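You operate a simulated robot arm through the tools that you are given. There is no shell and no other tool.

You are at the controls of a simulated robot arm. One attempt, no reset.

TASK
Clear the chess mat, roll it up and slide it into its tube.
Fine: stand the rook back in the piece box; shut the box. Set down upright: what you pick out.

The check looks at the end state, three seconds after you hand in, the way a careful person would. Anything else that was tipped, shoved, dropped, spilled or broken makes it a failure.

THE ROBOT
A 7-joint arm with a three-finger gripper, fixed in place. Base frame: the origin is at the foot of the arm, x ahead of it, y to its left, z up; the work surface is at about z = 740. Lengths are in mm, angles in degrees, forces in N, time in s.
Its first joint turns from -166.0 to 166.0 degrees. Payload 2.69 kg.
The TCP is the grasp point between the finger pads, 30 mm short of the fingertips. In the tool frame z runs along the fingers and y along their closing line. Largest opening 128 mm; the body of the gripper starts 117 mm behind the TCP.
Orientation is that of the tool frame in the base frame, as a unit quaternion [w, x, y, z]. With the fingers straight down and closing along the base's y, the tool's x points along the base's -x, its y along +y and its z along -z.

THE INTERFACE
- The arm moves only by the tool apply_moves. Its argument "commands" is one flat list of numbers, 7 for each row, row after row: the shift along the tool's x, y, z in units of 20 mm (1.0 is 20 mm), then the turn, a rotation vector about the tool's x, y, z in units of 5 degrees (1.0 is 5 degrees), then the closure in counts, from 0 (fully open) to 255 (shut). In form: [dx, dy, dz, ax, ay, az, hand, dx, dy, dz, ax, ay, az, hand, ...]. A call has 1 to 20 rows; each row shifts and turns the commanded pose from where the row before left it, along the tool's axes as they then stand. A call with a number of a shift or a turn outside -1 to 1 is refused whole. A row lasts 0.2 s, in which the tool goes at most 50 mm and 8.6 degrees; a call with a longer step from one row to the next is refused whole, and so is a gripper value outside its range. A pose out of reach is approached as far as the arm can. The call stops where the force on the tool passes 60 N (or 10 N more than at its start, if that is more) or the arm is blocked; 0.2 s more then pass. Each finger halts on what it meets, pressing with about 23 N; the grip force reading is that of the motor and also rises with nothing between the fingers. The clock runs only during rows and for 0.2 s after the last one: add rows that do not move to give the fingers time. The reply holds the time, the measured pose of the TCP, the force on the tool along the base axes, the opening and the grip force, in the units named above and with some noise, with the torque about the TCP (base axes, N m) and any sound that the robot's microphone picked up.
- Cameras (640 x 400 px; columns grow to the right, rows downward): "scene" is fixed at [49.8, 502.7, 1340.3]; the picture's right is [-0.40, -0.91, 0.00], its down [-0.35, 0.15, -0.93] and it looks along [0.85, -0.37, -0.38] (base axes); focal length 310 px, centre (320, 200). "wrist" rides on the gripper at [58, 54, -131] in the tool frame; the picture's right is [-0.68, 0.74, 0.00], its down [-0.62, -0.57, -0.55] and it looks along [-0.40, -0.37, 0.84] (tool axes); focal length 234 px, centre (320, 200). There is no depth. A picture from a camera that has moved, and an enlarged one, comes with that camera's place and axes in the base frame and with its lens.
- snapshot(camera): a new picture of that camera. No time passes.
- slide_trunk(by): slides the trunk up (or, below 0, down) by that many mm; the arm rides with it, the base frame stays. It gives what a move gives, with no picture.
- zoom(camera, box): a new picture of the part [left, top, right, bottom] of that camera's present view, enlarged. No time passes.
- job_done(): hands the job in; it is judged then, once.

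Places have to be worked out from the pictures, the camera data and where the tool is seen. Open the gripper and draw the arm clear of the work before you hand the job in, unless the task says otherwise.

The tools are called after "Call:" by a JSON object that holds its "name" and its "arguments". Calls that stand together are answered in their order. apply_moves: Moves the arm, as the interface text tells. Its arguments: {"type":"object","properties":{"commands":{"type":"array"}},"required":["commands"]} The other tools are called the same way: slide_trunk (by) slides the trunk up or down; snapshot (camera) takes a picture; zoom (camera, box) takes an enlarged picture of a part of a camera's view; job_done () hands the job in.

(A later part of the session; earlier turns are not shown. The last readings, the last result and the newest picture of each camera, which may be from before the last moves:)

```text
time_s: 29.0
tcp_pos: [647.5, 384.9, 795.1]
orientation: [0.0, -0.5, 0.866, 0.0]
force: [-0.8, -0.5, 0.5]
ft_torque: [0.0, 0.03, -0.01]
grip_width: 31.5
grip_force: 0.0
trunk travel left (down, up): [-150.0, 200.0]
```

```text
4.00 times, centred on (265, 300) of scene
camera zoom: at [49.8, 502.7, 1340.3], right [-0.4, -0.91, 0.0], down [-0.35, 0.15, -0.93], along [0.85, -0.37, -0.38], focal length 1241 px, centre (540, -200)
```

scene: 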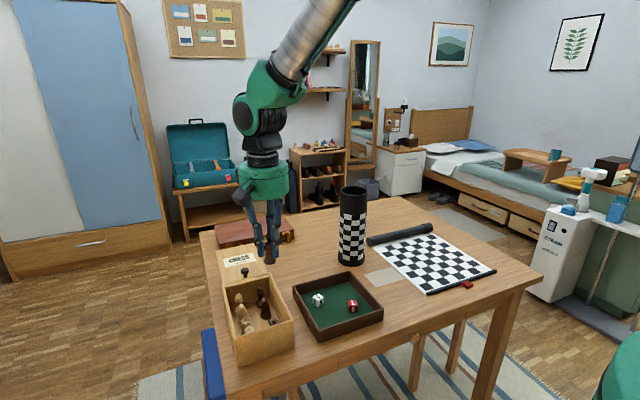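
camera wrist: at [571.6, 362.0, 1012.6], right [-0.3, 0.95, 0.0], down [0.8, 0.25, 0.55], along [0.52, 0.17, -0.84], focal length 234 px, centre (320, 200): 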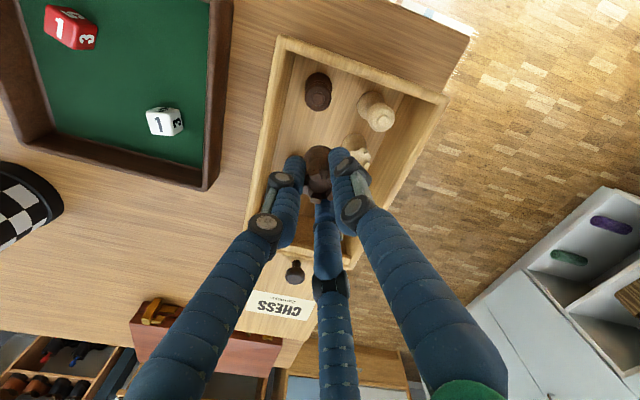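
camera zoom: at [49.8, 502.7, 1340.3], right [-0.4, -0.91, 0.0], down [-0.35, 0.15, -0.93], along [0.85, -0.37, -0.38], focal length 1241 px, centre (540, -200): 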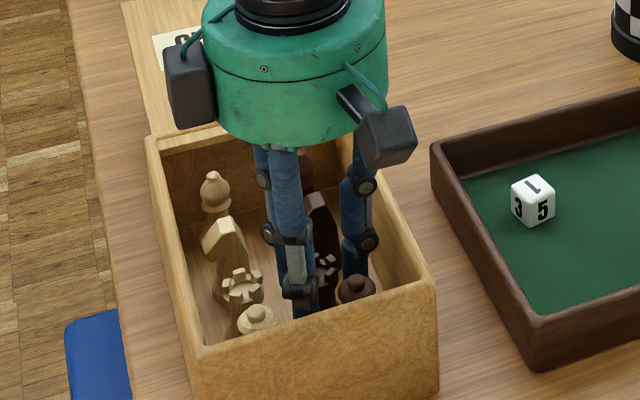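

The rook is free and standing. I raise the hand straight up, slowly at first.

Call:
{"name": "apply_moves", "arguments": {"commands": [0, 0, -0.2, 0, 0, 0, 192, 0, 0, -0.4, 0, 0, 0, 192, 0, 0, -0.6, 0, 0, 0, 192, 0, 0, -0.8, 0, 0, 0, 192, 0, 0, -1, 0, 0, 0, 192, 0, 0, -1, 0, 0, 0, 192, 0, 0, -1, 0, 0, 0, 192, 0, 0, -1, 0, 0, 0, 192, 0, 0, -1, 0, 0, 0, 192, 0, 0, -1, 0, 0, 0, 192]}}

Call:
{"name": "snapshot", "arguments": {"camera": "wrist"}}

Call:
{"name": "zoom", "arguments": {"camera": "scene", "box": [215, 180, 305, 370]}}

```text
time_s: 31.2
tcp_pos: [647.5, 386.0, 953.6]
orientation: [0.0, -0.5, 0.866, 0.0]
force: [-0.9, -0.1, -0.4]
ft_torque: [0.0, 0.01, -0.02]
grip_width: 31.6
grip_force: 0.1
trunk travel left (down, up): [-150.0, 200.0]
```

```text
taken
camera wrist: at [571.4, 361.9, 1084.7], right [-0.3, 0.95, 0.0], down [0.8, 0.25, 0.55], along [0.52, 0.16, -0.84], focal length 234 px, centre (320, 200)
```

wrist: 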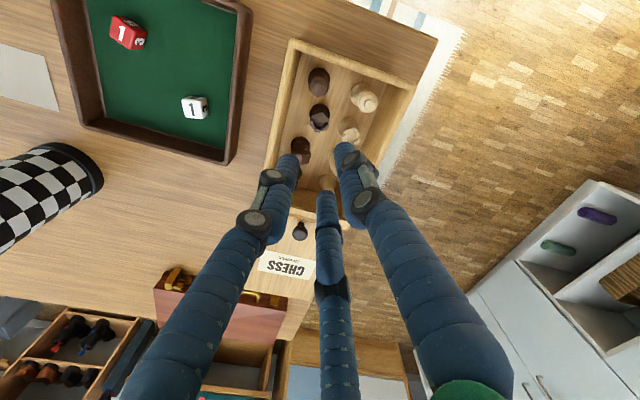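

```text
2.11 times, centred on (260, 275) of scene
camera zoom: at [49.8, 502.7, 1340.3], right [-0.4, -0.91, 0.0], down [-0.35, 0.15, -0.93], along [0.85, -0.37, -0.38], focal length 653 px, centre (446, 42)
```

zoom: 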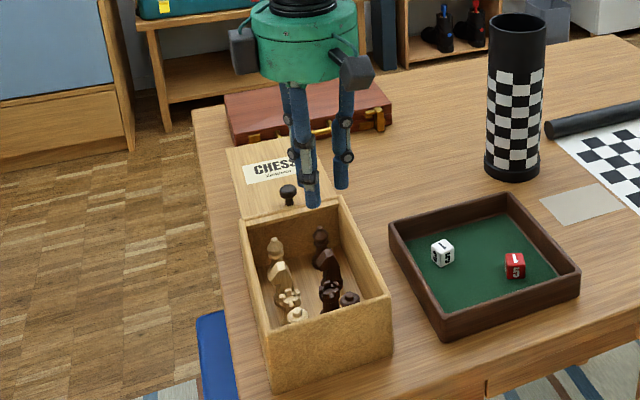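

The rook stands upright in its place among the other pieces. Next the lid: its knob is at about (778,404) with its top at z≈845 and the lid surface at ≈822. I turn the hand back and move above the knob.

Call:
{"name": "apply_moves", "arguments": {"commands": [0, 0, 0, 0, 0, 1, 135, 0, 0, 0, 0, 0, 1, 135, 0, 0, 0, 0, 0, 1, 135, 0, 0, 0, 0, 0, 1, 135, 0, 0, 0, 0, 0, 1, 135, 0, 0, 0, 0, 0, 1, 135, 0, 0, 0, 0, 0, 1, 135, 0, 0, 0, 0, 0, 1, 135, 0, 0, 0, 0, 0, 1, 135, 0, 0, 0, 0, 0, 1, 135, 0, 0, 0, 0, 0, 1, 135, 0, 0, 0, 0, 0, 1, 135, -0.93, 0.13, 0, 0, 0, 0, 135, -0.93, 0.13, 0, 0, 0, 0, 135, -0.93, 0.13, 0, 0, 0, 0, 135, -0.93, 0.13, 0, 0, 0, 0, 135, -0.93, 0.13, 0, 0, 0, 0, 135, -0.93, 0.13, 0, 0, 0, 0, 135, -0.93, 0.13, 0, 0, 0, 0, 135]}}

Call:
{"name": "snapshot", "arguments": {"camera": "wrist"}}

Call:
{"name": "zoom", "arguments": {"camera": "scene", "box": [210, 200, 310, 370]}}

```text
time_s: 35.2
tcp_pos: [778.7, 403.9, 955.7]
orientation: [0.0, 0.0, 1.0, 0.0]
force: [0.7, -0.5, 1.2]
ft_torque: [0.01, -0.01, -0.02]
grip_width: 60.4
grip_force: 0.1
trunk travel left (down, up): [-150.0, 200.0]
```

```text
taken
camera wrist: at [719.3, 457.4, 1086.5], right [0.68, 0.74, 0.0], down [0.62, -0.56, 0.55], along [0.4, -0.37, -0.84], focal length 234 px, centre (320, 200)
```

wrist: 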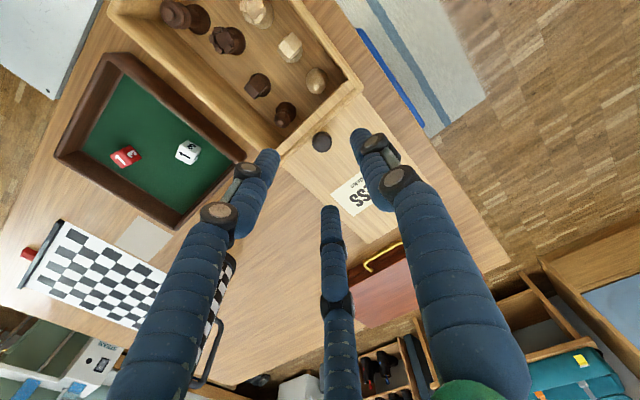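

```text
2.35 times, centred on (260, 285) of scene
camera zoom: at [49.8, 502.7, 1340.3], right [-0.4, -0.91, 0.0], down [-0.35, 0.15, -0.93], along [0.85, -0.37, -0.38], focal length 730 px, centre (461, 0)
```

zoom: 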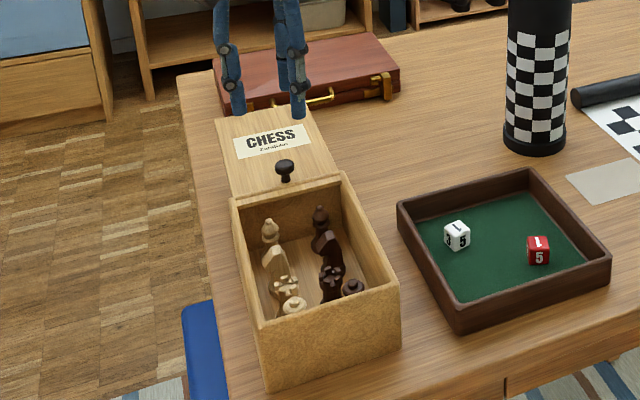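

I can now see the grey tab is a carrying loop on the tube's far side. I zoom in on the knob to fix its offset from the tool axis.

Call:
{"name": "zoom", "arguments": {"camera": "wrist", "box": [270, 90, 380, 220]}}

Call:
{"name": "zoom", "arguments": {"camera": "wrist", "box": [180, 240, 260, 400]}}

```text
3.08 times, centred on (325, 155) of wrist
camera zoom: at [719.3, 457.4, 1086.5], right [0.68, 0.74, 0.0], down [0.62, -0.56, 0.55], along [0.4, -0.37, -0.84], focal length 720 px, centre (305, 338)
```

zoom: 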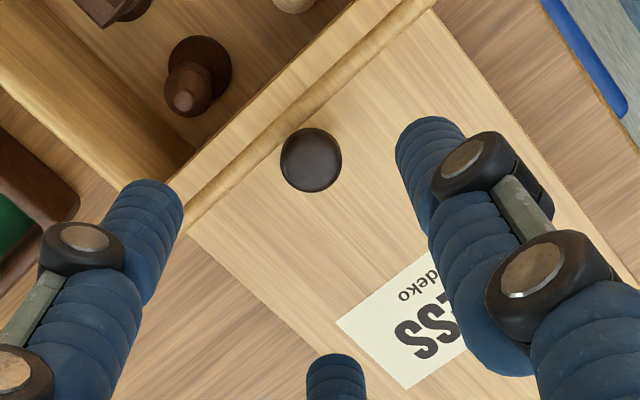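

```text
2.50 times, centred on (220, 320) of wrist
camera zoom: at [719.3, 457.4, 1086.5], right [0.68, 0.74, 0.0], down [0.62, -0.56, 0.55], along [0.4, -0.37, -0.84], focal length 585 px, centre (570, -100)
```

zoom: 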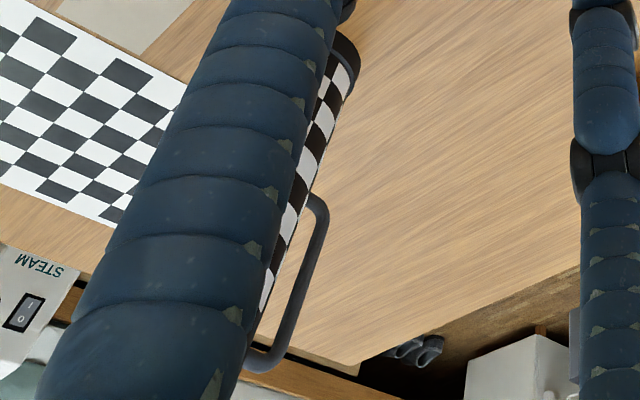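

The structure at the lid's front edge matters for how it closes, so I enlarge that region from both cameras.

Call:
{"name": "zoom", "arguments": {"camera": "scene", "box": [225, 255, 275, 290]}}

Call:
{"name": "zoom", "arguments": {"camera": "wrist", "box": [295, 90, 375, 170]}}

Call:
{"name": "zoom", "arguments": {"camera": "scene", "box": [225, 270, 305, 370]}}

```text
11.43 times, centred on (250, 272) of scene
camera zoom: at [49.8, 502.7, 1340.3], right [-0.4, -0.91, 0.0], down [-0.35, 0.15, -0.93], along [0.85, -0.37, -0.38], focal length 3547 px, centre (1120, -629)
```

zoom: 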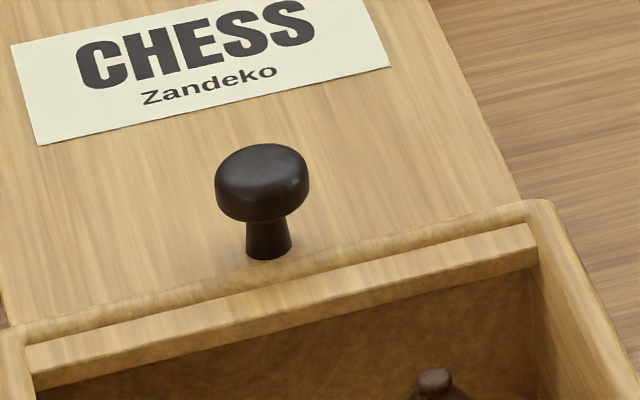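

```text
5.00 times, centred on (335, 130) of wrist
camera zoom: at [719.3, 457.4, 1086.5], right [0.68, 0.74, 0.0], down [0.62, -0.56, 0.55], along [0.4, -0.37, -0.84], focal length 1171 px, centre (245, 550)
```

zoom: 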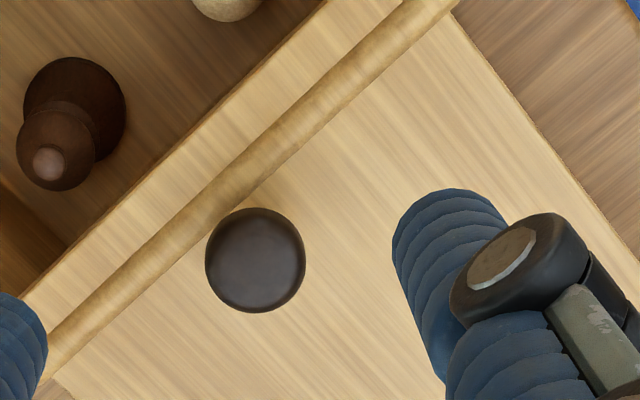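

```text
4.00 times, centred on (265, 320) of scene
camera zoom: at [49.8, 502.7, 1340.3], right [-0.4, -0.91, 0.0], down [-0.35, 0.15, -0.93], along [0.85, -0.37, -0.38], focal length 1241 px, centre (540, -280)
```

zoom: 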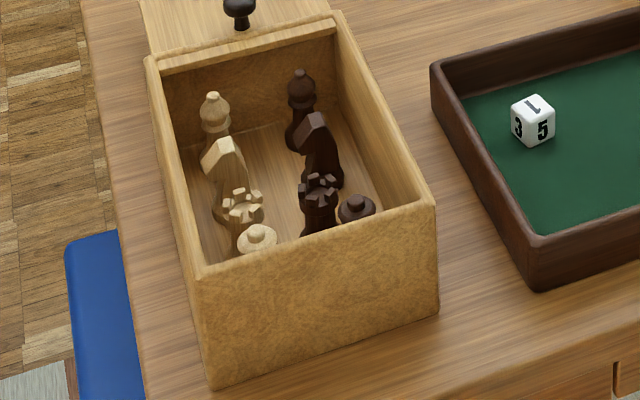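

The lid's front edge protrudes about 12 mm inside the far wall, and the knob (head ≈22 mm wide, z 833–845) is at about (784,402). I correct the offset and lower around the knob, tips staying above the lid.

Call:
{"name": "apply_moves", "arguments": {"commands": [-0.27, -0.06, 0.9, 0, 0, 0, 135, 0, 0, 0.9, 0, 0, 0, 135, 0, 0, 0.9, 0, 0, 0, 135, 0, 0, 0.9, 0, 0, 0, 135, 0, 0, 0.7, 0, 0, 0, 135, 0, 0, 0.2, 0, 0, 0, 135]}}

Call:
{"name": "zoom", "arguments": {"camera": "wrist", "box": [240, 100, 400, 260]}}

Call:
{"name": "zoom", "arguments": {"camera": "scene", "box": [210, 220, 300, 310]}}

```text
time_s: 36.6
tcp_pos: [783.1, 402.2, 864.3]
orientation: [0.0, 0.0, 1.0, 0.0]
force: [0.2, 0.6, -0.4]
ft_torque: [0.03, 0.01, 0.0]
grip_width: 60.2
grip_force: 0.1
trunk travel left (down, up): [-150.0, 200.0]
```

```text
2.50 times, centred on (320, 180) of wrist
camera zoom: at [724.6, 456.4, 995.3], right [0.68, 0.74, 0.0], down [0.62, -0.56, 0.55], along [0.4, -0.37, -0.84], focal length 585 px, centre (320, 250)
```

zoom: 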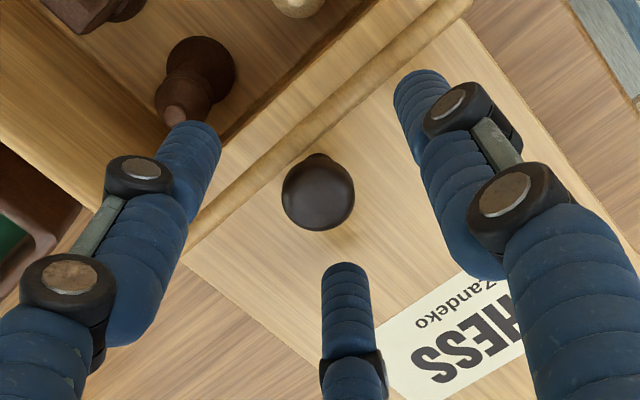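

```text
4.44 times, centred on (255, 265) of scene
camera zoom: at [49.8, 502.7, 1340.3], right [-0.4, -0.91, 0.0], down [-0.35, 0.15, -0.93], along [0.85, -0.37, -0.38], focal length 1379 px, centre (609, -89)
```

zoom: 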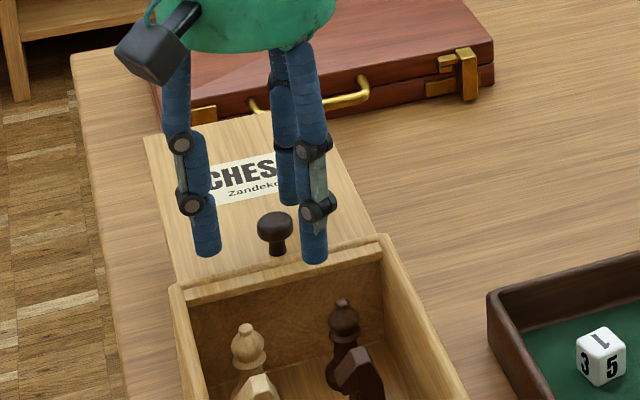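

The knob is centred. I lower 4 mm more and close on its head.

Call:
{"name": "apply_moves", "arguments": {"commands": [0, 0, 0.2, 0, 0, 0, 135, 0, 0, 0, 0, 0, 0, 170, 0, 0, 0, 0, 0, 0, 195, 0, 0, 0, 0, 0, 0, 215, 0, 0, 0, 0, 0, 0, 240, 0, 0, 0, 0, 0, 0, 240]}}

Call:
{"name": "zoom", "arguments": {"camera": "wrist", "box": [240, 100, 400, 260]}}

```text
time_s: 38.0
tcp_pos: [783.6, 402.3, 861.1]
orientation: [-0.001, 0.0, 1.0, 0.001]
force: [0.0, -3.4, 0.5]
ft_torque: [-0.09, 0.02, 0.02]
grip_width: 22.4
grip_force: 10.8
trunk travel left (down, up): [-150.0, 200.0]
```

```text
2.50 times, centred on (320, 180) of wrist
camera zoom: at [724.4, 456.1, 991.4], right [0.68, 0.74, 0.0], down [0.62, -0.56, 0.55], along [0.4, -0.37, -0.84], focal length 585 px, centre (320, 250)
```

zoom: 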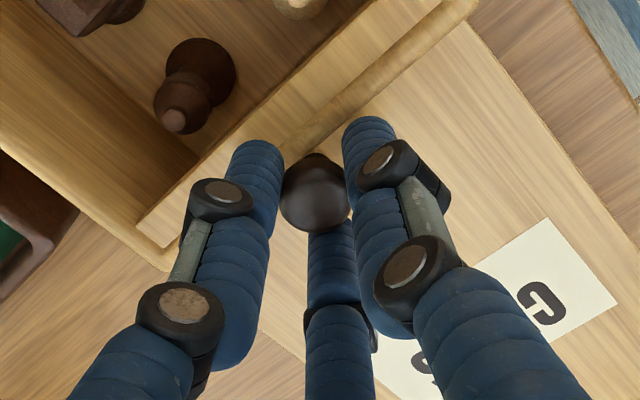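

The knob is held (22.4 mm). I start pulling the lid toward the robot (−x) gently, 20 mm, and check force and movement.

Call:
{"name": "apply_moves", "arguments": {"commands": [0.1, -0.02, 0, 0, 0, 0, 240, 0.2, 0, 0, 0, 0, 0, 240, 0.3, 0, 0, 0, 0, 0, 240, 0.4, 0, 0, 0, 0, 0, 240]}}

Call:
{"name": "zoom", "arguments": {"camera": "scene", "box": [210, 220, 300, 310]}}

```text
time_s: 39.0
tcp_pos: [762.2, 402.3, 861.2]
orientation: [0.0, -0.001, 1.0, 0.001]
force: [0.2, -1.7, -0.2]
ft_torque: [-0.18, -0.05, -0.02]
grip_width: 21.0
grip_force: 23.3
trunk travel left (down, up): [-150.0, 200.0]
```

```text
4.44 times, centred on (255, 265) of scene
camera zoom: at [49.8, 502.7, 1340.3], right [-0.4, -0.91, 0.0], down [-0.35, 0.15, -0.93], along [0.85, -0.37, -0.38], focal length 1379 px, centre (609, -89)
```

zoom: 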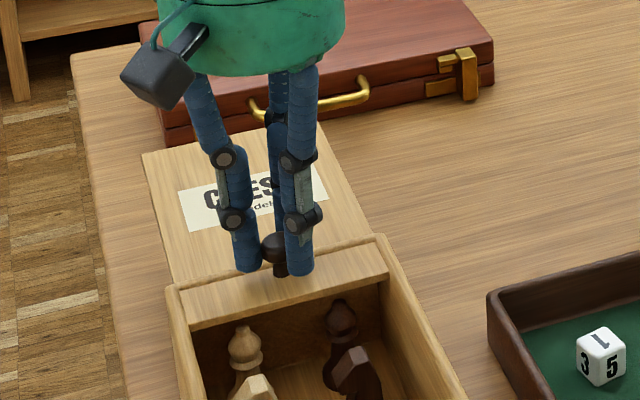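

The lid slides along with almost no force. I continue pulling, about 130 mm more, at moderate speed.

Call:
{"name": "apply_moves", "arguments": {"commands": [0.5, 0, 0, 0, 0, 0, 240, 0.5, 0, 0, 0, 0, 0, 240, 0.5, 0, 0, 0, 0, 0, 240, 0.5, 0, 0, 0, 0, 0, 240, 0.5, 0, 0, 0, 0, 0, 240, 0.5, 0, 0, 0, 0, 0, 240, 0.5, 0, 0, 0, 0, 0, 240, 0.5, 0, 0, 0, 0, 0, 240, 0.5, 0, 0, 0, 0, 0, 240, 0.5, 0, 0, 0, 0, 0, 240, 0.5, 0, 0, 0, 0, 0, 240, 0.5, 0, 0, 0, 0, 0, 240, 0.5, 0, 0, 0, 0, 0, 240]}}

Call:
{"name": "zoom", "arguments": {"camera": "scene", "box": [210, 220, 310, 370]}}

Call:
{"name": "snapshot", "arguments": {"camera": "wrist"}}

```text
time_s: 41.8
tcp_pos: [633.2, 402.5, 861.3]
orientation: [0.0, 0.0, 1.0, 0.0]
force: [-0.1, -0.5, -0.2]
ft_torque: [-0.08, -0.02, -0.03]
grip_width: 20.9
grip_force: 22.6
trunk travel left (down, up): [-150.0, 200.0]
```

```text
2.67 times, centred on (260, 295) of scene
camera zoom: at [49.8, 502.7, 1340.3], right [-0.4, -0.91, 0.0], down [-0.35, 0.15, -0.93], along [0.85, -0.37, -0.38], focal length 828 px, centre (480, -53)
```

zoom: 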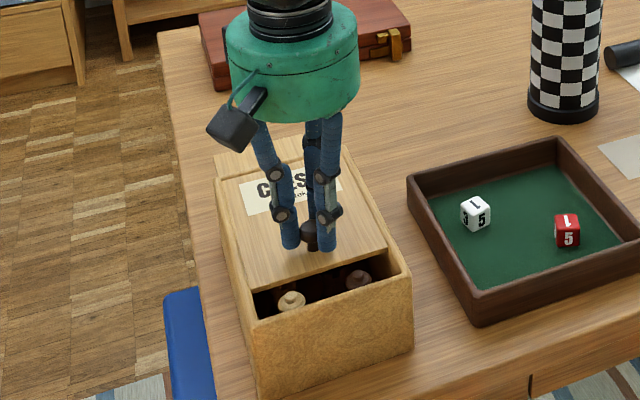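

```text
taken
camera wrist: at [574.2, 456.3, 991.8], right [0.68, 0.74, 0.0], down [0.62, -0.56, 0.55], along [0.4, -0.37, -0.84], focal length 234 px, centre (320, 200)
```

wrist: 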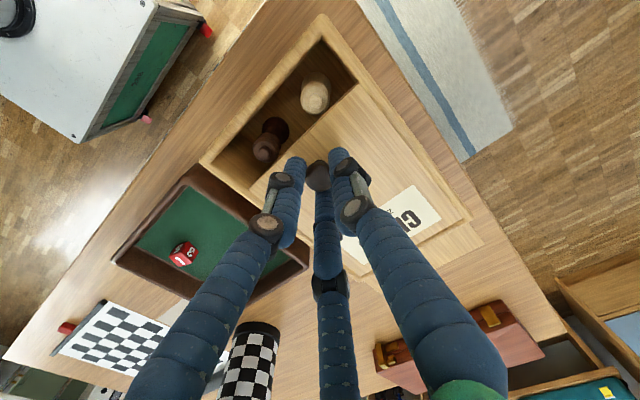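

The lid runs well and the pieces fit beneath it; its front edge is at about x=607. I pull the remaining ~27 mm slowly until it meets the stop.

Call:
{"name": "apply_moves", "arguments": {"commands": [0.3, 0, 0, 0, 0, 0, 240, 0.3, 0, 0, 0, 0, 0, 240, 0.2, 0, 0, 0, 0, 0, 240, 0.2, 0, 0, 0, 0, 0, 240, 0.1, 0, 0, 0, 0, 0, 240]}}

Call:
{"name": "zoom", "arguments": {"camera": "scene", "box": [210, 220, 310, 370]}}

Call:
{"name": "zoom", "arguments": {"camera": "wrist", "box": [190, 0, 450, 200]}}

```text
time_s: 43.0
tcp_pos: [610.3, 403.8, 860.7]
orientation: [0.0, 0.0, 1.0, 0.0]
force: [-1.2, 0.4, -0.2]
ft_torque: [0.08, -0.12, 0.04]
grip_width: 21.0
grip_force: 23.2
trunk travel left (down, up): [-150.0, 200.0]
```

```text
2.67 times, centred on (260, 295) of scene
camera zoom: at [49.8, 502.7, 1340.3], right [-0.4, -0.91, 0.0], down [-0.35, 0.15, -0.93], along [0.85, -0.37, -0.38], focal length 828 px, centre (480, -53)
```

zoom: 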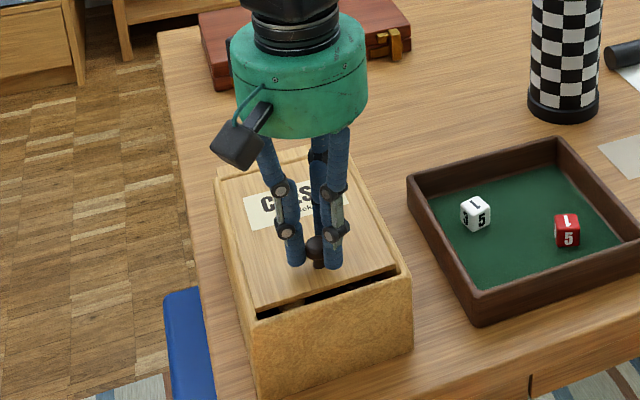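

```text
2.00 times, centred on (320, 100) of wrist
camera zoom: at [552.3, 456.3, 991.7], right [0.68, 0.74, 0.0], down [0.62, -0.56, 0.55], along [0.4, -0.37, -0.84], focal length 468 px, centre (320, 400)
```

zoom: 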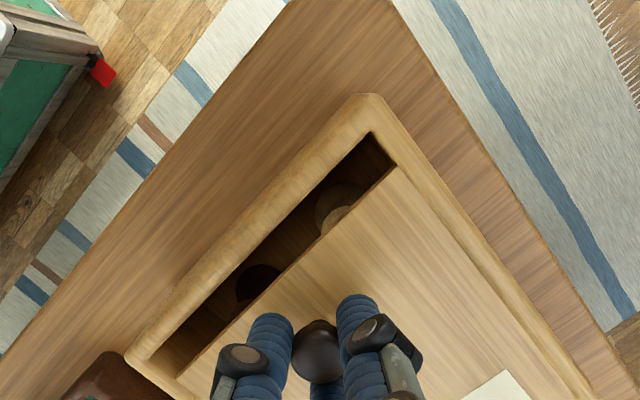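

About 14 mm of gap remains. I continue in small steps.

Call:
{"name": "apply_moves", "arguments": {"commands": [0.15, 0, 0, 0, 0, 0, 240, 0.15, 0, 0, 0, 0, 0, 240, 0.15, 0, 0, 0, 0, 0, 240, 0.1, 0, 0, 0, 0, 0, 240]}}

Call:
{"name": "apply_moves", "arguments": {"commands": [0.1, 0, 0, 0, 0, 0, 240, 0, 0, 0, 0, 0, 0, 240]}}

Call:
{"name": "zoom", "arguments": {"camera": "wrist", "box": [190, 0, 450, 200]}}

```text
time_s: 44.0
tcp_pos: [599.4, 400.9, 860.7]
orientation: [0.001, 0.0, 1.0, 0.0]
force: [0.4, 1.4, -0.2]
ft_torque: [-0.04, -0.03, -0.04]
grip_width: 21.0
grip_force: 23.0
trunk travel left (down, up): [-150.0, 200.0]
```

```text
time_s: 44.6
tcp_pos: [596.4, 401.6, 859.5]
orientation: [0.0, 0.0, 1.0, 0.0]
force: [-0.8, -0.6, 0.0]
ft_torque: [-0.02, -0.01, -0.04]
grip_width: 20.9
grip_force: 23.3
trunk travel left (down, up): [-150.0, 200.0]
```

```text
2.00 times, centred on (320, 100) of wrist
camera zoom: at [539.2, 455.8, 991.8], right [0.68, 0.74, 0.0], down [0.62, -0.56, 0.55], along [0.4, -0.37, -0.84], focal length 468 px, centre (320, 400)
```

zoom: 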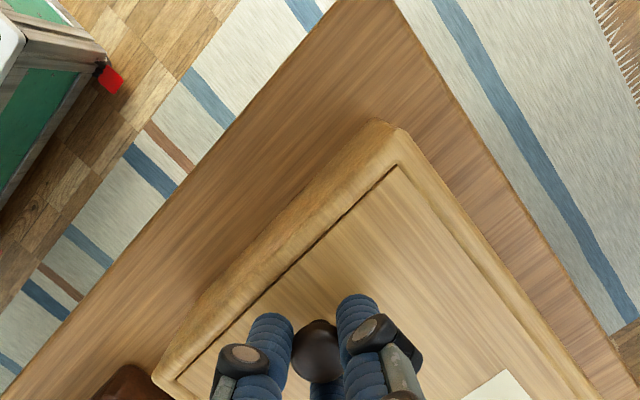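

Only a thin line of gap is left. I push on in 1.5–2 mm steps until the force shows the stop.

Call:
{"name": "apply_moves", "arguments": {"commands": [0.08, 0, 0, 0, 0, 0, 240, 0, 0, 0, 0, 0, 0, 240]}}

Call:
{"name": "apply_moves", "arguments": {"commands": [0.08, 0, 0, 0, 0, 0, 240, 0, 0, 0, 0, 0, 0, 240]}}

Call:
{"name": "zoom", "arguments": {"camera": "wrist", "box": [190, 0, 450, 200]}}

```text
time_s: 45.2
tcp_pos: [597.3, 401.6, 859.4]
orientation: [-0.001, 0.0, 1.0, 0.0]
force: [0.3, -1.4, 0.4]
ft_torque: [-0.06, 0.03, -0.03]
grip_width: 20.7
grip_force: 22.9
trunk travel left (down, up): [-150.0, 200.0]
```

```text
time_s: 45.8
tcp_pos: [596.4, 402.2, 860.5]
orientation: [0.0, -0.001, 1.0, -0.001]
force: [1.3, 0.9, 0.2]
ft_torque: [0.03, -0.12, 0.03]
grip_width: 20.9
grip_force: 22.9
trunk travel left (down, up): [-150.0, 200.0]
```

```text
2.00 times, centred on (320, 100) of wrist
camera zoom: at [536.3, 456.1, 991.9], right [0.68, 0.74, 0.0], down [0.62, -0.56, 0.55], along [0.4, -0.37, -0.84], focal length 468 px, centre (320, 400)
```

zoom: 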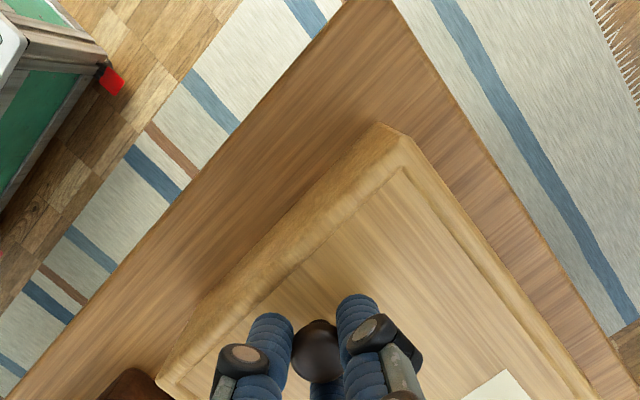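

The gap has vanished. One more small step to confirm the stop by the force.

Call:
{"name": "apply_moves", "arguments": {"commands": [0.08, 0, 0, 0, 0, 0, 240, 0, 0, 0, 0, 0, 0, 240]}}

Call:
{"name": "zoom", "arguments": {"camera": "scene", "box": [210, 220, 310, 370]}}

```text
time_s: 46.4
tcp_pos: [592.0, 402.2, 861.2]
orientation: [0.0, 0.0, 1.0, 0.0]
force: [1.9, 1.0, -0.4]
ft_torque: [-0.02, -0.05, 0.0]
grip_width: 20.6
grip_force: 23.1
trunk travel left (down, up): [-150.0, 200.0]
```

```text
2.67 times, centred on (260, 295) of scene
camera zoom: at [49.8, 502.7, 1340.3], right [-0.4, -0.91, 0.0], down [-0.35, 0.15, -0.93], along [0.85, -0.37, -0.38], focal length 828 px, centre (480, -53)
```

zoom: 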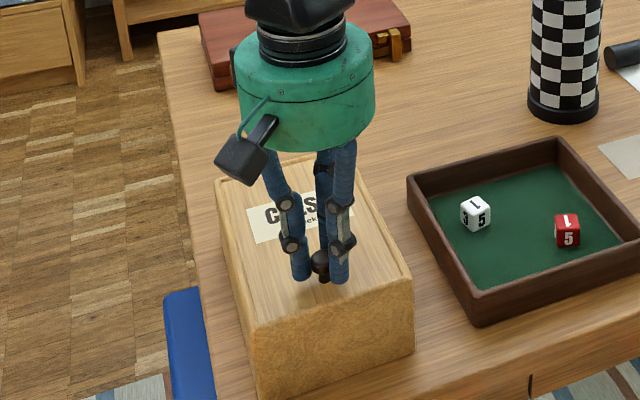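

The lid is shut against the front wall, and the box has not moved. I open the fingers and rise.

Call:
{"name": "apply_moves", "arguments": {"commands": [-0.06, 0, 0, 0, 0, 0, 215, 0, 0, 0, 0, 0, 0, 200, 0, 0, 0, 0, 0, 0, 175, 0, 0, 0, 0, 0, 0, 150, 0, 0, -0.3, 0, 0, 0, 150, 0, 0, -0.8, 0, 0, 0, 150, 0, 0, -1, 0, 0, 0, 150, 0, 0, -1, 0, 0, 0, 150, 0, 0, -1, 0, 0, 0, 150, 0, 0, -1, 0, 0, 0, 150, 0, 0, -1, 0, 0, 0, 150, 0, 0, -1, 0, 0, 0, 150]}}

Call:
{"name": "snapshot", "arguments": {"camera": "wrist"}}

Call:
{"name": "zoom", "arguments": {"camera": "scene", "box": [210, 220, 310, 370]}}

```text
time_s: 49.0
tcp_pos: [593.6, 403.3, 1003.2]
orientation: [0.0, 0.0, 1.0, -0.001]
force: [0.6, 0.2, -0.3]
ft_torque: [0.01, 0.0, 0.03]
grip_width: 52.6
grip_force: 0.0
trunk travel left (down, up): [-150.0, 200.0]
```

```text
taken
camera wrist: at [534.9, 455.6, 1133.9], right [0.68, 0.74, 0.0], down [0.62, -0.56, 0.55], along [0.4, -0.37, -0.84], focal length 234 px, centre (320, 200)
```

wrist: 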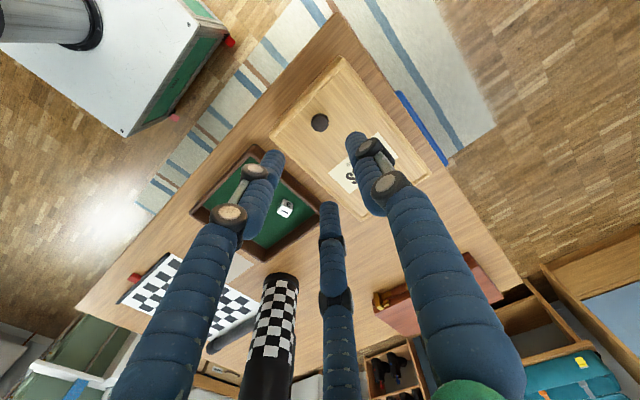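

```text
2.67 times, centred on (260, 295) of scene
camera zoom: at [49.8, 502.7, 1340.3], right [-0.4, -0.91, 0.0], down [-0.35, 0.15, -0.93], along [0.85, -0.37, -0.38], focal length 828 px, centre (480, -53)
```

zoom: 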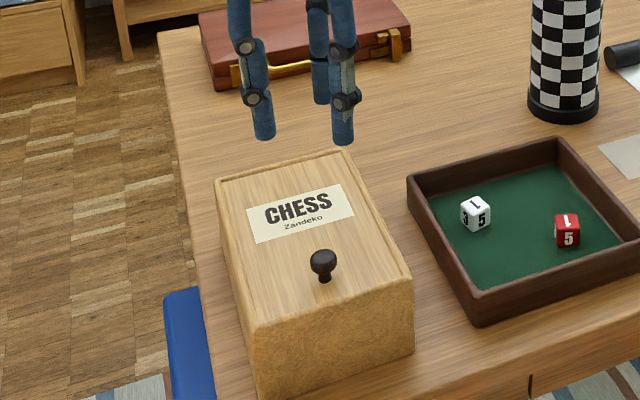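

The box is closed and undisturbed. Before working on the mat roll I want to know whether the third visible finger is solid: I go to a free spot of table at about (850,200) for a harmless touch test.

Call:
{"name": "apply_moves", "arguments": {"commands": [-0.985, -0.78, 0, 0, 0, 0, 0, -0.985, -0.78, 0, 0, 0, 0, 0, -0.985, -0.78, 0, 0, 0, 0, 0, -0.985, -0.78, 0, 0, 0, 0, 0, -0.985, -0.78, 0, 0, 0, 0, 0, -0.985, -0.78, 0, 0, 0, 0, 0, -0.985, -0.78, 0, 0, 0, 0, 0, -0.985, -0.78, 0, 0, 0, 0, 0, -0.985, -0.78, 0, 0, 0, 0, 0, -0.985, -0.78, 0, 0, 0, 0, 0, -0.985, -0.78, 0, 0, 0, 0, 0, -0.985, -0.78, 0, 0, 0, 0, 0, -0.985, -0.78, 0, 0, 0, 0, 0, 0, 0, 1, 0, 0, 0, 0, 0, 0, 1, 0, 0, 0, 0, 0, 0, 1, 0, 0, 0, 0, 0, 0, 1, 0, 0, 0, 0, 0, 0, 1, 0, 0, 0, 0]}}

Call:
{"name": "snapshot", "arguments": {"camera": "wrist"}}

Call:
{"name": "snapshot", "arguments": {"camera": "scene"}}

```text
time_s: 52.8
tcp_pos: [851.0, 198.5, 902.9]
orientation: [-0.001, 0.0, 1.0, 0.0]
force: [-0.7, -0.7, 0.0]
ft_torque: [-0.02, 0.0, 0.0]
grip_width: 127.9
grip_force: 0.2
trunk travel left (down, up): [-150.0, 200.0]
```

```text
taken
camera wrist: at [792.6, 253.3, 1034.0], right [0.68, 0.74, 0.0], down [0.62, -0.57, 0.55], along [0.4, -0.37, -0.84], focal length 234 px, centre (320, 200)
```

wrist: 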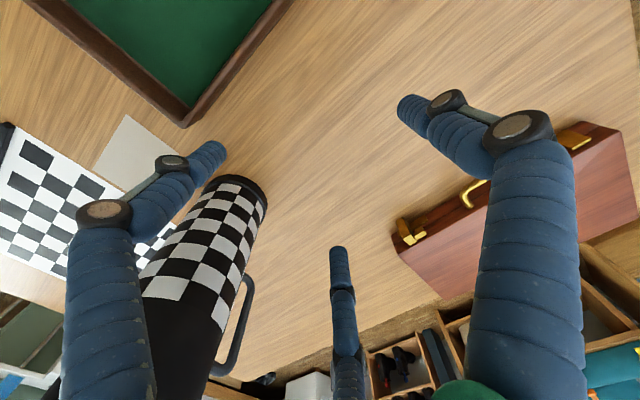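

```text
taken
```

scene: 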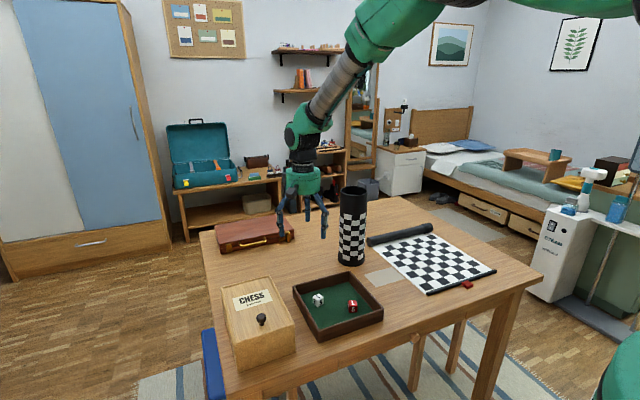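

Free table below. I tilt the hand 20° so the third finger would touch first, then lower in steps watching the force.

Call:
{"name": "apply_moves", "arguments": {"commands": [0, 0, 0, 0, -1, 0, 0, 0, 0, 0, 0, -1, 0, 0, 0, 0, 0, 0, -1, 0, 0, 0, 0, 0, 0, -1, 0, 0, 0.342, 0, 0.94, 0, 0, 0, 0, 0.342, 0, 0.94, 0, 0, 0, 0, 0.342, 0, 0.94, 0, 0, 0, 0, 0.342, 0, 0.94, 0, 0, 0, 0]}}

Call:
{"name": "apply_moves", "arguments": {"commands": [0.17, 0, 0.47, 0, 0, 0, 0, 0.17, 0, 0.47, 0, 0, 0, 0, 0.085, 0, 0.235, 0, 0, 0, 0]}}

Call:
{"name": "snapshot", "arguments": {"camera": "wrist"}}

Call:
{"name": "zoom", "arguments": {"camera": "scene", "box": [240, 160, 400, 280]}}

```text
time_s: 54.6
tcp_pos: [851.4, 198.8, 823.3]
orientation: [0.175, 0.0, 0.985, 0.0]
force: [-1.1, 0.0, 0.8]
ft_torque: [-0.01, 0.07, 0.01]
grip_width: 128.0
grip_force: 0.1
trunk travel left (down, up): [-150.0, 200.0]
```

```text
time_s: 55.4
tcp_pos: [850.1, 199.2, 797.7]
orientation: [0.174, -0.001, 0.985, 0.0]
force: [0.3, -0.1, -0.1]
ft_torque: [0.02, 0.02, 0.0]
grip_width: 127.7
grip_force: 0.1
trunk travel left (down, up): [-150.0, 200.0]
```

```text
taken
camera wrist: at [751.2, 253.3, 900.9], right [0.63, 0.74, 0.23], down [0.39, -0.56, 0.73], along [0.67, -0.37, -0.65], focal length 234 px, centre (320, 200)
```

wrist: 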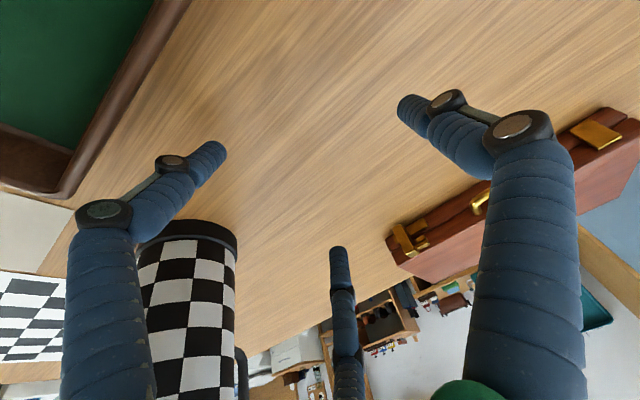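

```text
3.33 times, centred on (320, 220) of scene
camera zoom: at [49.8, 502.7, 1340.3], right [-0.4, -0.91, 0.0], down [-0.35, 0.15, -0.93], along [0.85, -0.37, -0.38], focal length 1034 px, centre (320, 133)
```

zoom: 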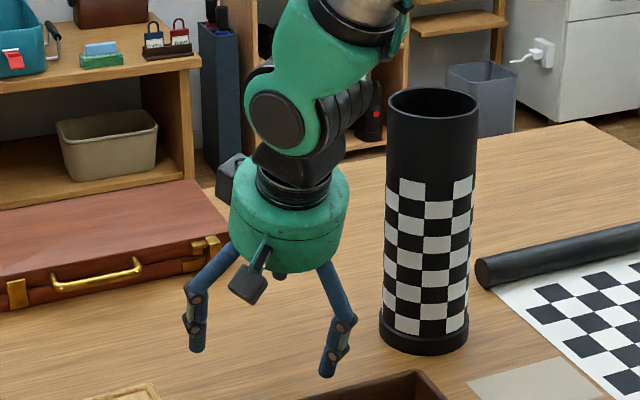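

No contact yet at 798. I continue down in 4 mm steps to about 782, where the visible right finger would be well into the table.

Call:
{"name": "apply_moves", "arguments": {"commands": [0.068, 0, 0.188, 0, 0, 0, 0, 0, 0, 0, 0, 0, 0, 0]}}

Call:
{"name": "apply_moves", "arguments": {"commands": [0.068, 0, 0.188, 0, 0, 0, 0, 0, 0, 0, 0, 0, 0, 0]}}

Call:
{"name": "apply_moves", "arguments": {"commands": [0.068, 0, 0.188, 0, 0, 0, 0, 0, 0, 0, 0, 0, 0, 0]}}

Call:
{"name": "apply_moves", "arguments": {"commands": [0.068, 0, 0.188, 0, 0, 0, 0, 0, 0, 0, 0, 0, 0, 0]}}

Call:
{"name": "zoom", "arguments": {"camera": "scene", "box": [240, 160, 400, 280]}}

Call:
{"name": "snapshot", "arguments": {"camera": "wrist"}}

```text
time_s: 56.0
tcp_pos: [850.9, 200.1, 794.4]
orientation: [0.174, 0.001, 0.985, 0.0]
force: [0.5, 0.9, 0.2]
ft_torque: [0.0, -0.02, -0.02]
grip_width: 128.0
grip_force: 0.1
trunk travel left (down, up): [-150.0, 200.0]
```

```text
time_s: 56.6
tcp_pos: [850.6, 199.6, 789.5]
orientation: [0.174, -0.001, 0.985, 0.001]
force: [-1.2, 0.1, -0.9]
ft_torque: [0.01, 0.0, -0.01]
grip_width: 127.9
grip_force: 0.1
trunk travel left (down, up): [-150.0, 200.0]
```

```text
time_s: 57.2
tcp_pos: [850.8, 200.7, 784.0]
orientation: [0.173, 0.0, 0.985, 0.001]
force: [0.2, -1.0, -0.1]
ft_torque: [0.0, 0.02, 0.0]
grip_width: 128.1
grip_force: 0.0
trunk travel left (down, up): [-150.0, 200.0]
```

```text
time_s: 57.8
tcp_pos: [850.8, 200.7, 782.8]
orientation: [0.174, 0.0, 0.985, 0.0]
force: [0.2, 0.4, -0.3]
ft_torque: [-0.03, 0.02, -0.01]
grip_width: 128.2
grip_force: 0.1
trunk travel left (down, up): [-150.0, 200.0]
```

```text
3.33 times, centred on (320, 220) of scene
camera zoom: at [49.8, 502.7, 1340.3], right [-0.4, -0.91, 0.0], down [-0.35, 0.15, -0.93], along [0.85, -0.37, -0.38], focal length 1034 px, centre (320, 133)
```

zoom: 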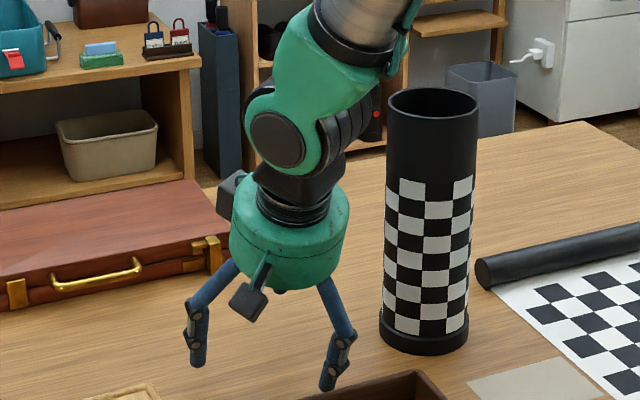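

```text
taken
camera wrist: at [750.8, 253.5, 884.8], right [0.64, 0.74, 0.23], down [0.39, -0.57, 0.73], along [0.67, -0.37, -0.65], focal length 234 px, centre (320, 200)
```

wrist: 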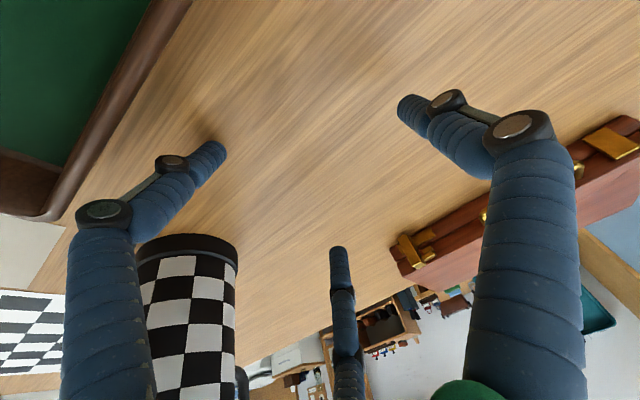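

Still no force with the visible fingertip at table level. I go 8 mm lower for a clear answer.

Call:
{"name": "apply_moves", "arguments": {"commands": [0.068, 0, 0.188, 0, 0, 0, 0, 0.068, 0, 0.188, 0, 0, 0, 0, 0, 0, 0, 0, 0, 0, 0]}}

Call:
{"name": "zoom", "arguments": {"camera": "scene", "box": [270, 200, 350, 280]}}

Call:
{"name": "zoom", "arguments": {"camera": "wrist", "box": [140, 110, 260, 230]}}

```text
time_s: 58.6
tcp_pos: [850.2, 199.7, 778.2]
orientation: [0.175, 0.0, 0.984, 0.0]
force: [-21.6, -8.0, 50.0]
ft_torque: [-2.06, 3.82, -0.82]
grip_width: 128.7
grip_force: 0.0
trunk travel left (down, up): [-150.0, 200.0]
```

```text
5.00 times, centred on (310, 240) of scene
camera zoom: at [49.8, 502.7, 1340.3], right [-0.4, -0.91, 0.0], down [-0.35, 0.15, -0.93], along [0.85, -0.37, -0.38], focal length 1552 px, centre (370, 0)
```

zoom: 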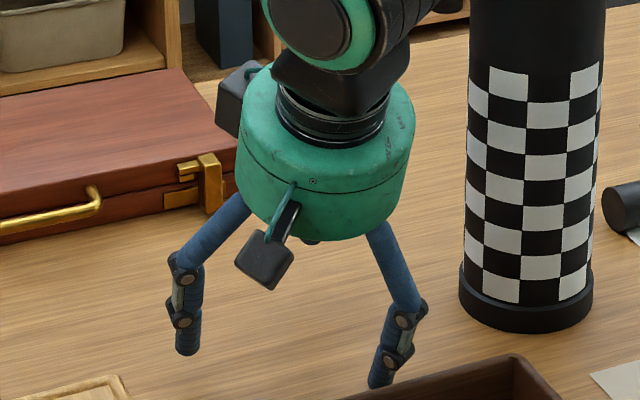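

```text
3.33 times, centred on (200, 170) of wrist
camera zoom: at [749.9, 253.1, 881.2], right [0.63, 0.74, 0.23], down [0.39, -0.57, 0.73], along [0.67, -0.37, -0.64], focal length 781 px, centre (720, 300)
```

zoom: 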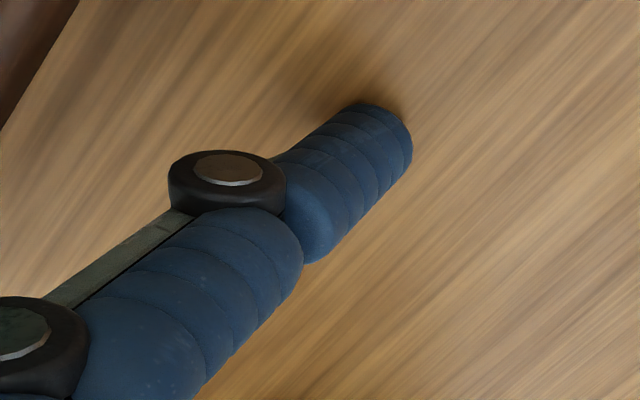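

That settles it: the contact (50 N, torque matching a point about 70 mm out on the tool's +x/−y side, 15 mm beyond the TCP) shows the visible three-finger hand is the real one: one finger at tool +y, two at −y spaced ±62 mm. I back off straight up and level the hand.

Call:
{"name": "apply_moves", "arguments": {"commands": [-0.342, 0, -0.94, 0, 0, 0, 0, -0.342, 0, -0.94, 0, 0, 0, 0, -0.342, 0, -0.94, 0, 0, 0, 0, -0.342, 0, -0.94, 0, 0, 0, 0, -0.342, 0, -0.94, 0, 0, 0, 0, 0, 0, 0, 0, 1, 0, 0, 0, 0, 0, 0, 1, 0, 0, 0, 0, 0, 0, 1, 0, 0, 0, 0, 0, 0, 1, 0, 0, 0, 0, -1, 0, 0, 0, 0, 0, 0, -1, 0, 0, 0, 0, 0, 0, -1, 0, 0, 0, 0, 0, 0, -1, 0, 0, 0, 0, 0, 0, -1, 0, 0, 0, 0, 0, 0, -1, 0, 0, 0, 0, 0, 0, -1, 0, 0, 0, 0, 0, 0, -1, 0, 0, 0, 0, 0, 0, -1, 0, 0, 0, 0, 0, 0, -1, 0, 0, 0, 0]}}

Call:
{"name": "apply_moves", "arguments": {"commands": [0, 0, 0, 0, 0, -1, 0, 0, 0, 0, 0, 0, -1, 0, 0, 0, 0, 0, 0, -1, 0, 0, 0, 0, 0, 0, -1, 0, 0, 0, 0, 0, 0, -1, 0, 0, 0, 0, 0, 0, -1, 0, 0, 0, 0, 0, 0, -1, 0, 0, 0, 0, 0, 0, -1, 0, 0, 0, 0, 0, 0, -1, 0, 0, 0, 0, 0, 0, -1, 0, 0, 0, 0, 0, 0, -1, 0, 0, 0, 0, 0, 0, -1, 0, 0, 0, 0, 0, 0, -1, 0, 0, 0, 0, 0, 0, -1, 0, 0, 0, 0, 0, 0, -1, 0, 0, 0, 0, 0, 0, -1, 0, 0, 0, 0, 0, 0, -1, 0, 0, 0, 0, 0, 0, -1, 0]}}

Call:
{"name": "snapshot", "arguments": {"camera": "scene"}}

```text
time_s: 62.6
tcp_pos: [851.1, 199.0, 1073.9]
orientation: [0.0, 0.0, 1.0, 0.0]
force: [-0.7, -0.1, -0.5]
ft_torque: [0.01, 0.03, 0.0]
grip_width: 128.0
grip_force: 0.0
trunk travel left (down, up): [-150.0, 200.0]
```

```text
time_s: 66.4
tcp_pos: [849.7, 199.9, 1073.3]
orientation: [-0.001, 0.708, -0.707, 0.0]
force: [0.8, 0.2, -0.3]
ft_torque: [0.02, 0.06, -0.03]
grip_width: 127.9
grip_force: 0.1
trunk travel left (down, up): [-150.0, 200.0]
```

```text
taken
```

scene: 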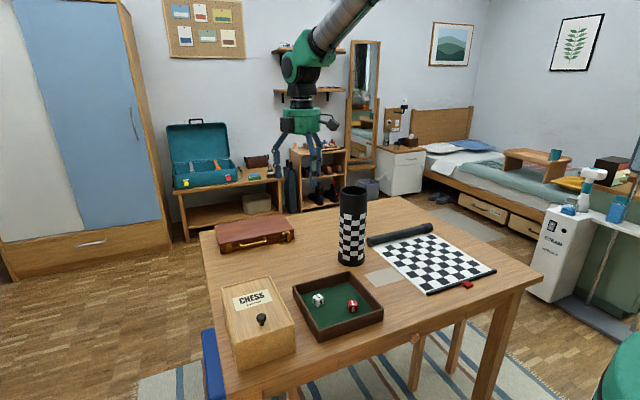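

The hand is now turned 90° (f1 toward −x, the finger pair toward +x). I fly over the tube (tips ≥46 mm above it) to above the roll at about (905,-178).

Call:
{"name": "apply_moves", "arguments": {"commands": [0.995, -0.145, 0, 0, 0, 0, 0, 0.995, -0.145, 0, 0, 0, 0, 0, 0.995, -0.145, 0, 0, 0, 0, 0, 0.995, -0.145, 0, 0, 0, 0, 0, 0.995, -0.145, 0, 0, 0, 0, 0, 0.995, -0.145, 0, 0, 0, 0, 0, 0.995, -0.145, 0, 0, 0, 0, 0, 0.995, -0.145, 0, 0, 0, 0, 0, 0.995, -0.145, 0, 0, 0, 0, 0, 0.995, -0.145, 0, 0, 0, 0, 0, 0.995, -0.145, 0, 0, 0, 0, 0, 0.995, -0.145, 0, 0, 0, 0, 0, 0.995, -0.145, 0, 0, 0, 0, 0, 0.995, -0.145, 0, 0, 0, 0, 0, 0.995, -0.145, 0, 0, 0, 0, 0, 0.995, -0.145, 0, 0, 0, 0, 0, 0.995, -0.145, 0, 0, 0, 0, 0, 0.995, -0.145, 0, 0, 0, 0, 0, 0.995, -0.145, 0, 0, 0, 0, 0]}}

Call:
{"name": "snapshot", "arguments": {"camera": "wrist"}}

Call:
{"name": "snapshot", "arguments": {"camera": "scene"}}

```text
time_s: 70.4
tcp_pos: [904.9, -177.9, 1073.5]
orientation: [-0.001, 0.708, -0.706, -0.001]
force: [-1.0, 0.6, 0.3]
ft_torque: [-0.04, 0.0, -0.03]
grip_width: 128.0
grip_force: 0.1
trunk travel left (down, up): [-150.0, 200.0]
```

```text
taken
camera wrist: at [852.2, -236.8, 1205.0], right [-0.74, 0.68, 0.0], down [0.57, 0.62, 0.55], along [0.37, 0.4, -0.84], focal length 234 px, centre (320, 200)
```

wrist: 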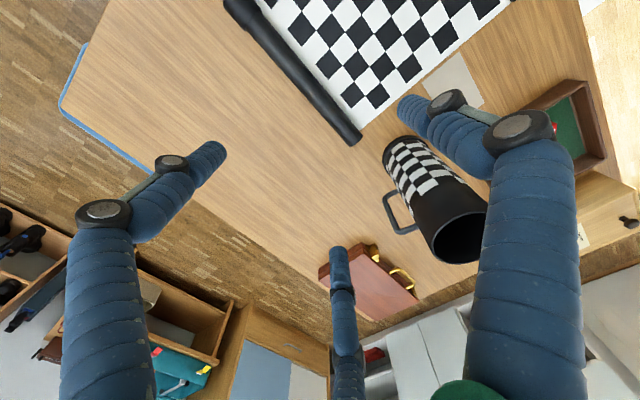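

```text
taken
```

scene: 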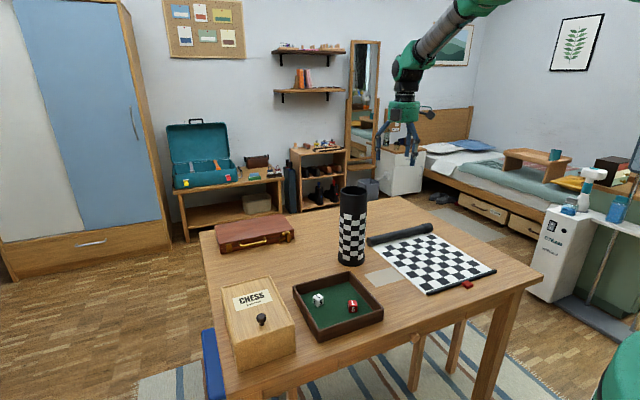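

I zoom in on the roll from this nearly overhead view to measure its line, ends and width.

Call:
{"name": "zoom", "arguments": {"camera": "wrist", "box": [210, 0, 370, 150]}}

Call:
{"name": "zoom", "arguments": {"camera": "wrist", "box": [370, 110, 500, 270]}}

```text
2.67 times, centred on (290, 75) of wrist
camera zoom: at [852.2, -236.8, 1205.0], right [-0.74, 0.68, 0.0], down [0.57, 0.62, 0.55], along [0.37, 0.4, -0.84], focal length 624 px, centre (400, 533)
```

zoom: 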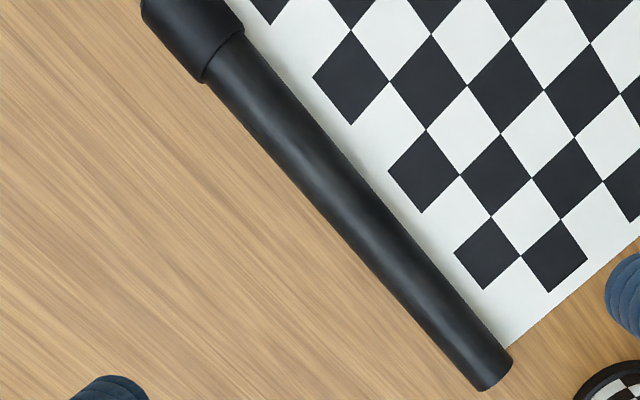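

```text
2.50 times, centred on (435, 190) of wrist
camera zoom: at [852.2, -236.8, 1205.0], right [-0.74, 0.68, 0.0], down [0.57, 0.62, 0.55], along [0.37, 0.4, -0.84], focal length 585 px, centre (32, 225)
```

zoom: 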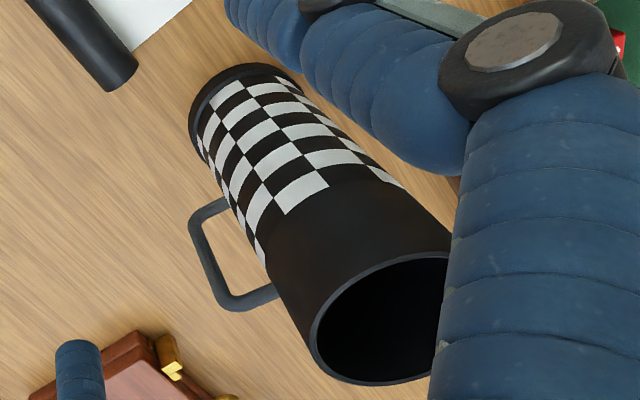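

The roll lies along y at x≈902, radius ≈16, from y≈−79 to −358 including its thicker cap at the −y end. I lower the open hand around it, finger pair behind the roll (x≈941), stopping at z≈810 to inspect.

Call:
{"name": "apply_moves", "arguments": {"commands": [0, 0, 1, 0, 0, 0, 0, 0, 0, 1, 0, 0, 0, 0, 0, 0, 1, 0, 0, 0, 0, 0, 0, 1, 0, 0, 0, 0, 0, 0, 1, 0, 0, 0, 0, 0, 0, 1, 0, 0, 0, 0, 0, 0, 1, 0, 0, 0, 0, 0, 0, 1, 0, 0, 0, 0, 0, 0, 1, 0, 0, 0, 0, 0, 0, 1, 0, 0, 0, 0, 0, 0, 1, 0, 0, 0, 0, 0, 0, 1, 0, 0, 0, 0, 0, 0, 0.8, 0, 0, 0, 0, 0, 0, 0.4, 0, 0, 0, 0]}}

Call:
{"name": "snapshot", "arguments": {"camera": "wrist"}}

Call:
{"name": "zoom", "arguments": {"camera": "scene", "box": [330, 150, 510, 300]}}

```text
time_s: 73.4
tcp_pos: [906.4, -177.5, 809.6]
orientation: [0.0, -0.706, 0.708, 0.0]
force: [0.2, -0.1, -0.4]
ft_torque: [-0.03, -0.03, 0.01]
grip_width: 127.7
grip_force: 0.1
trunk travel left (down, up): [-150.0, 200.0]
```

```text
taken
camera wrist: at [851.8, -237.0, 940.4], right [-0.74, 0.68, 0.0], down [0.57, 0.62, 0.55], along [0.37, 0.4, -0.84], focal length 234 px, centre (320, 200)
```

wrist: 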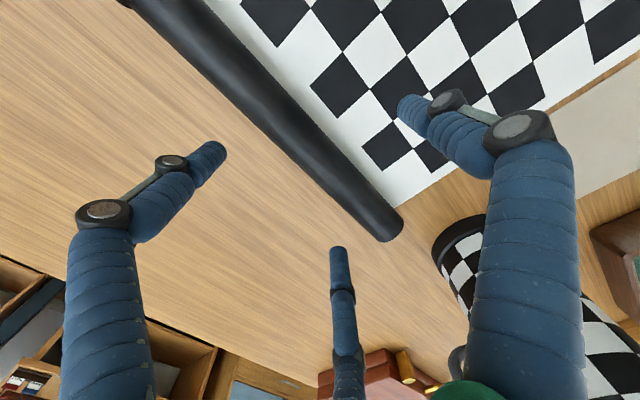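

```text
2.67 times, centred on (420, 225) of scene
camera zoom: at [49.8, 502.7, 1340.3], right [-0.4, -0.91, 0.0], down [-0.35, 0.15, -0.93], along [0.85, -0.37, -0.38], focal length 828 px, centre (53, 133)
```

zoom: 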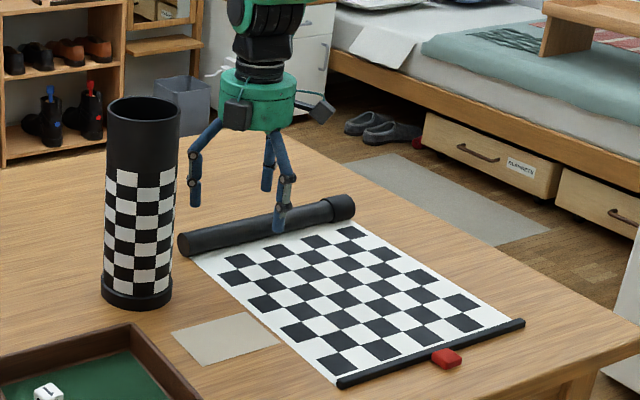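

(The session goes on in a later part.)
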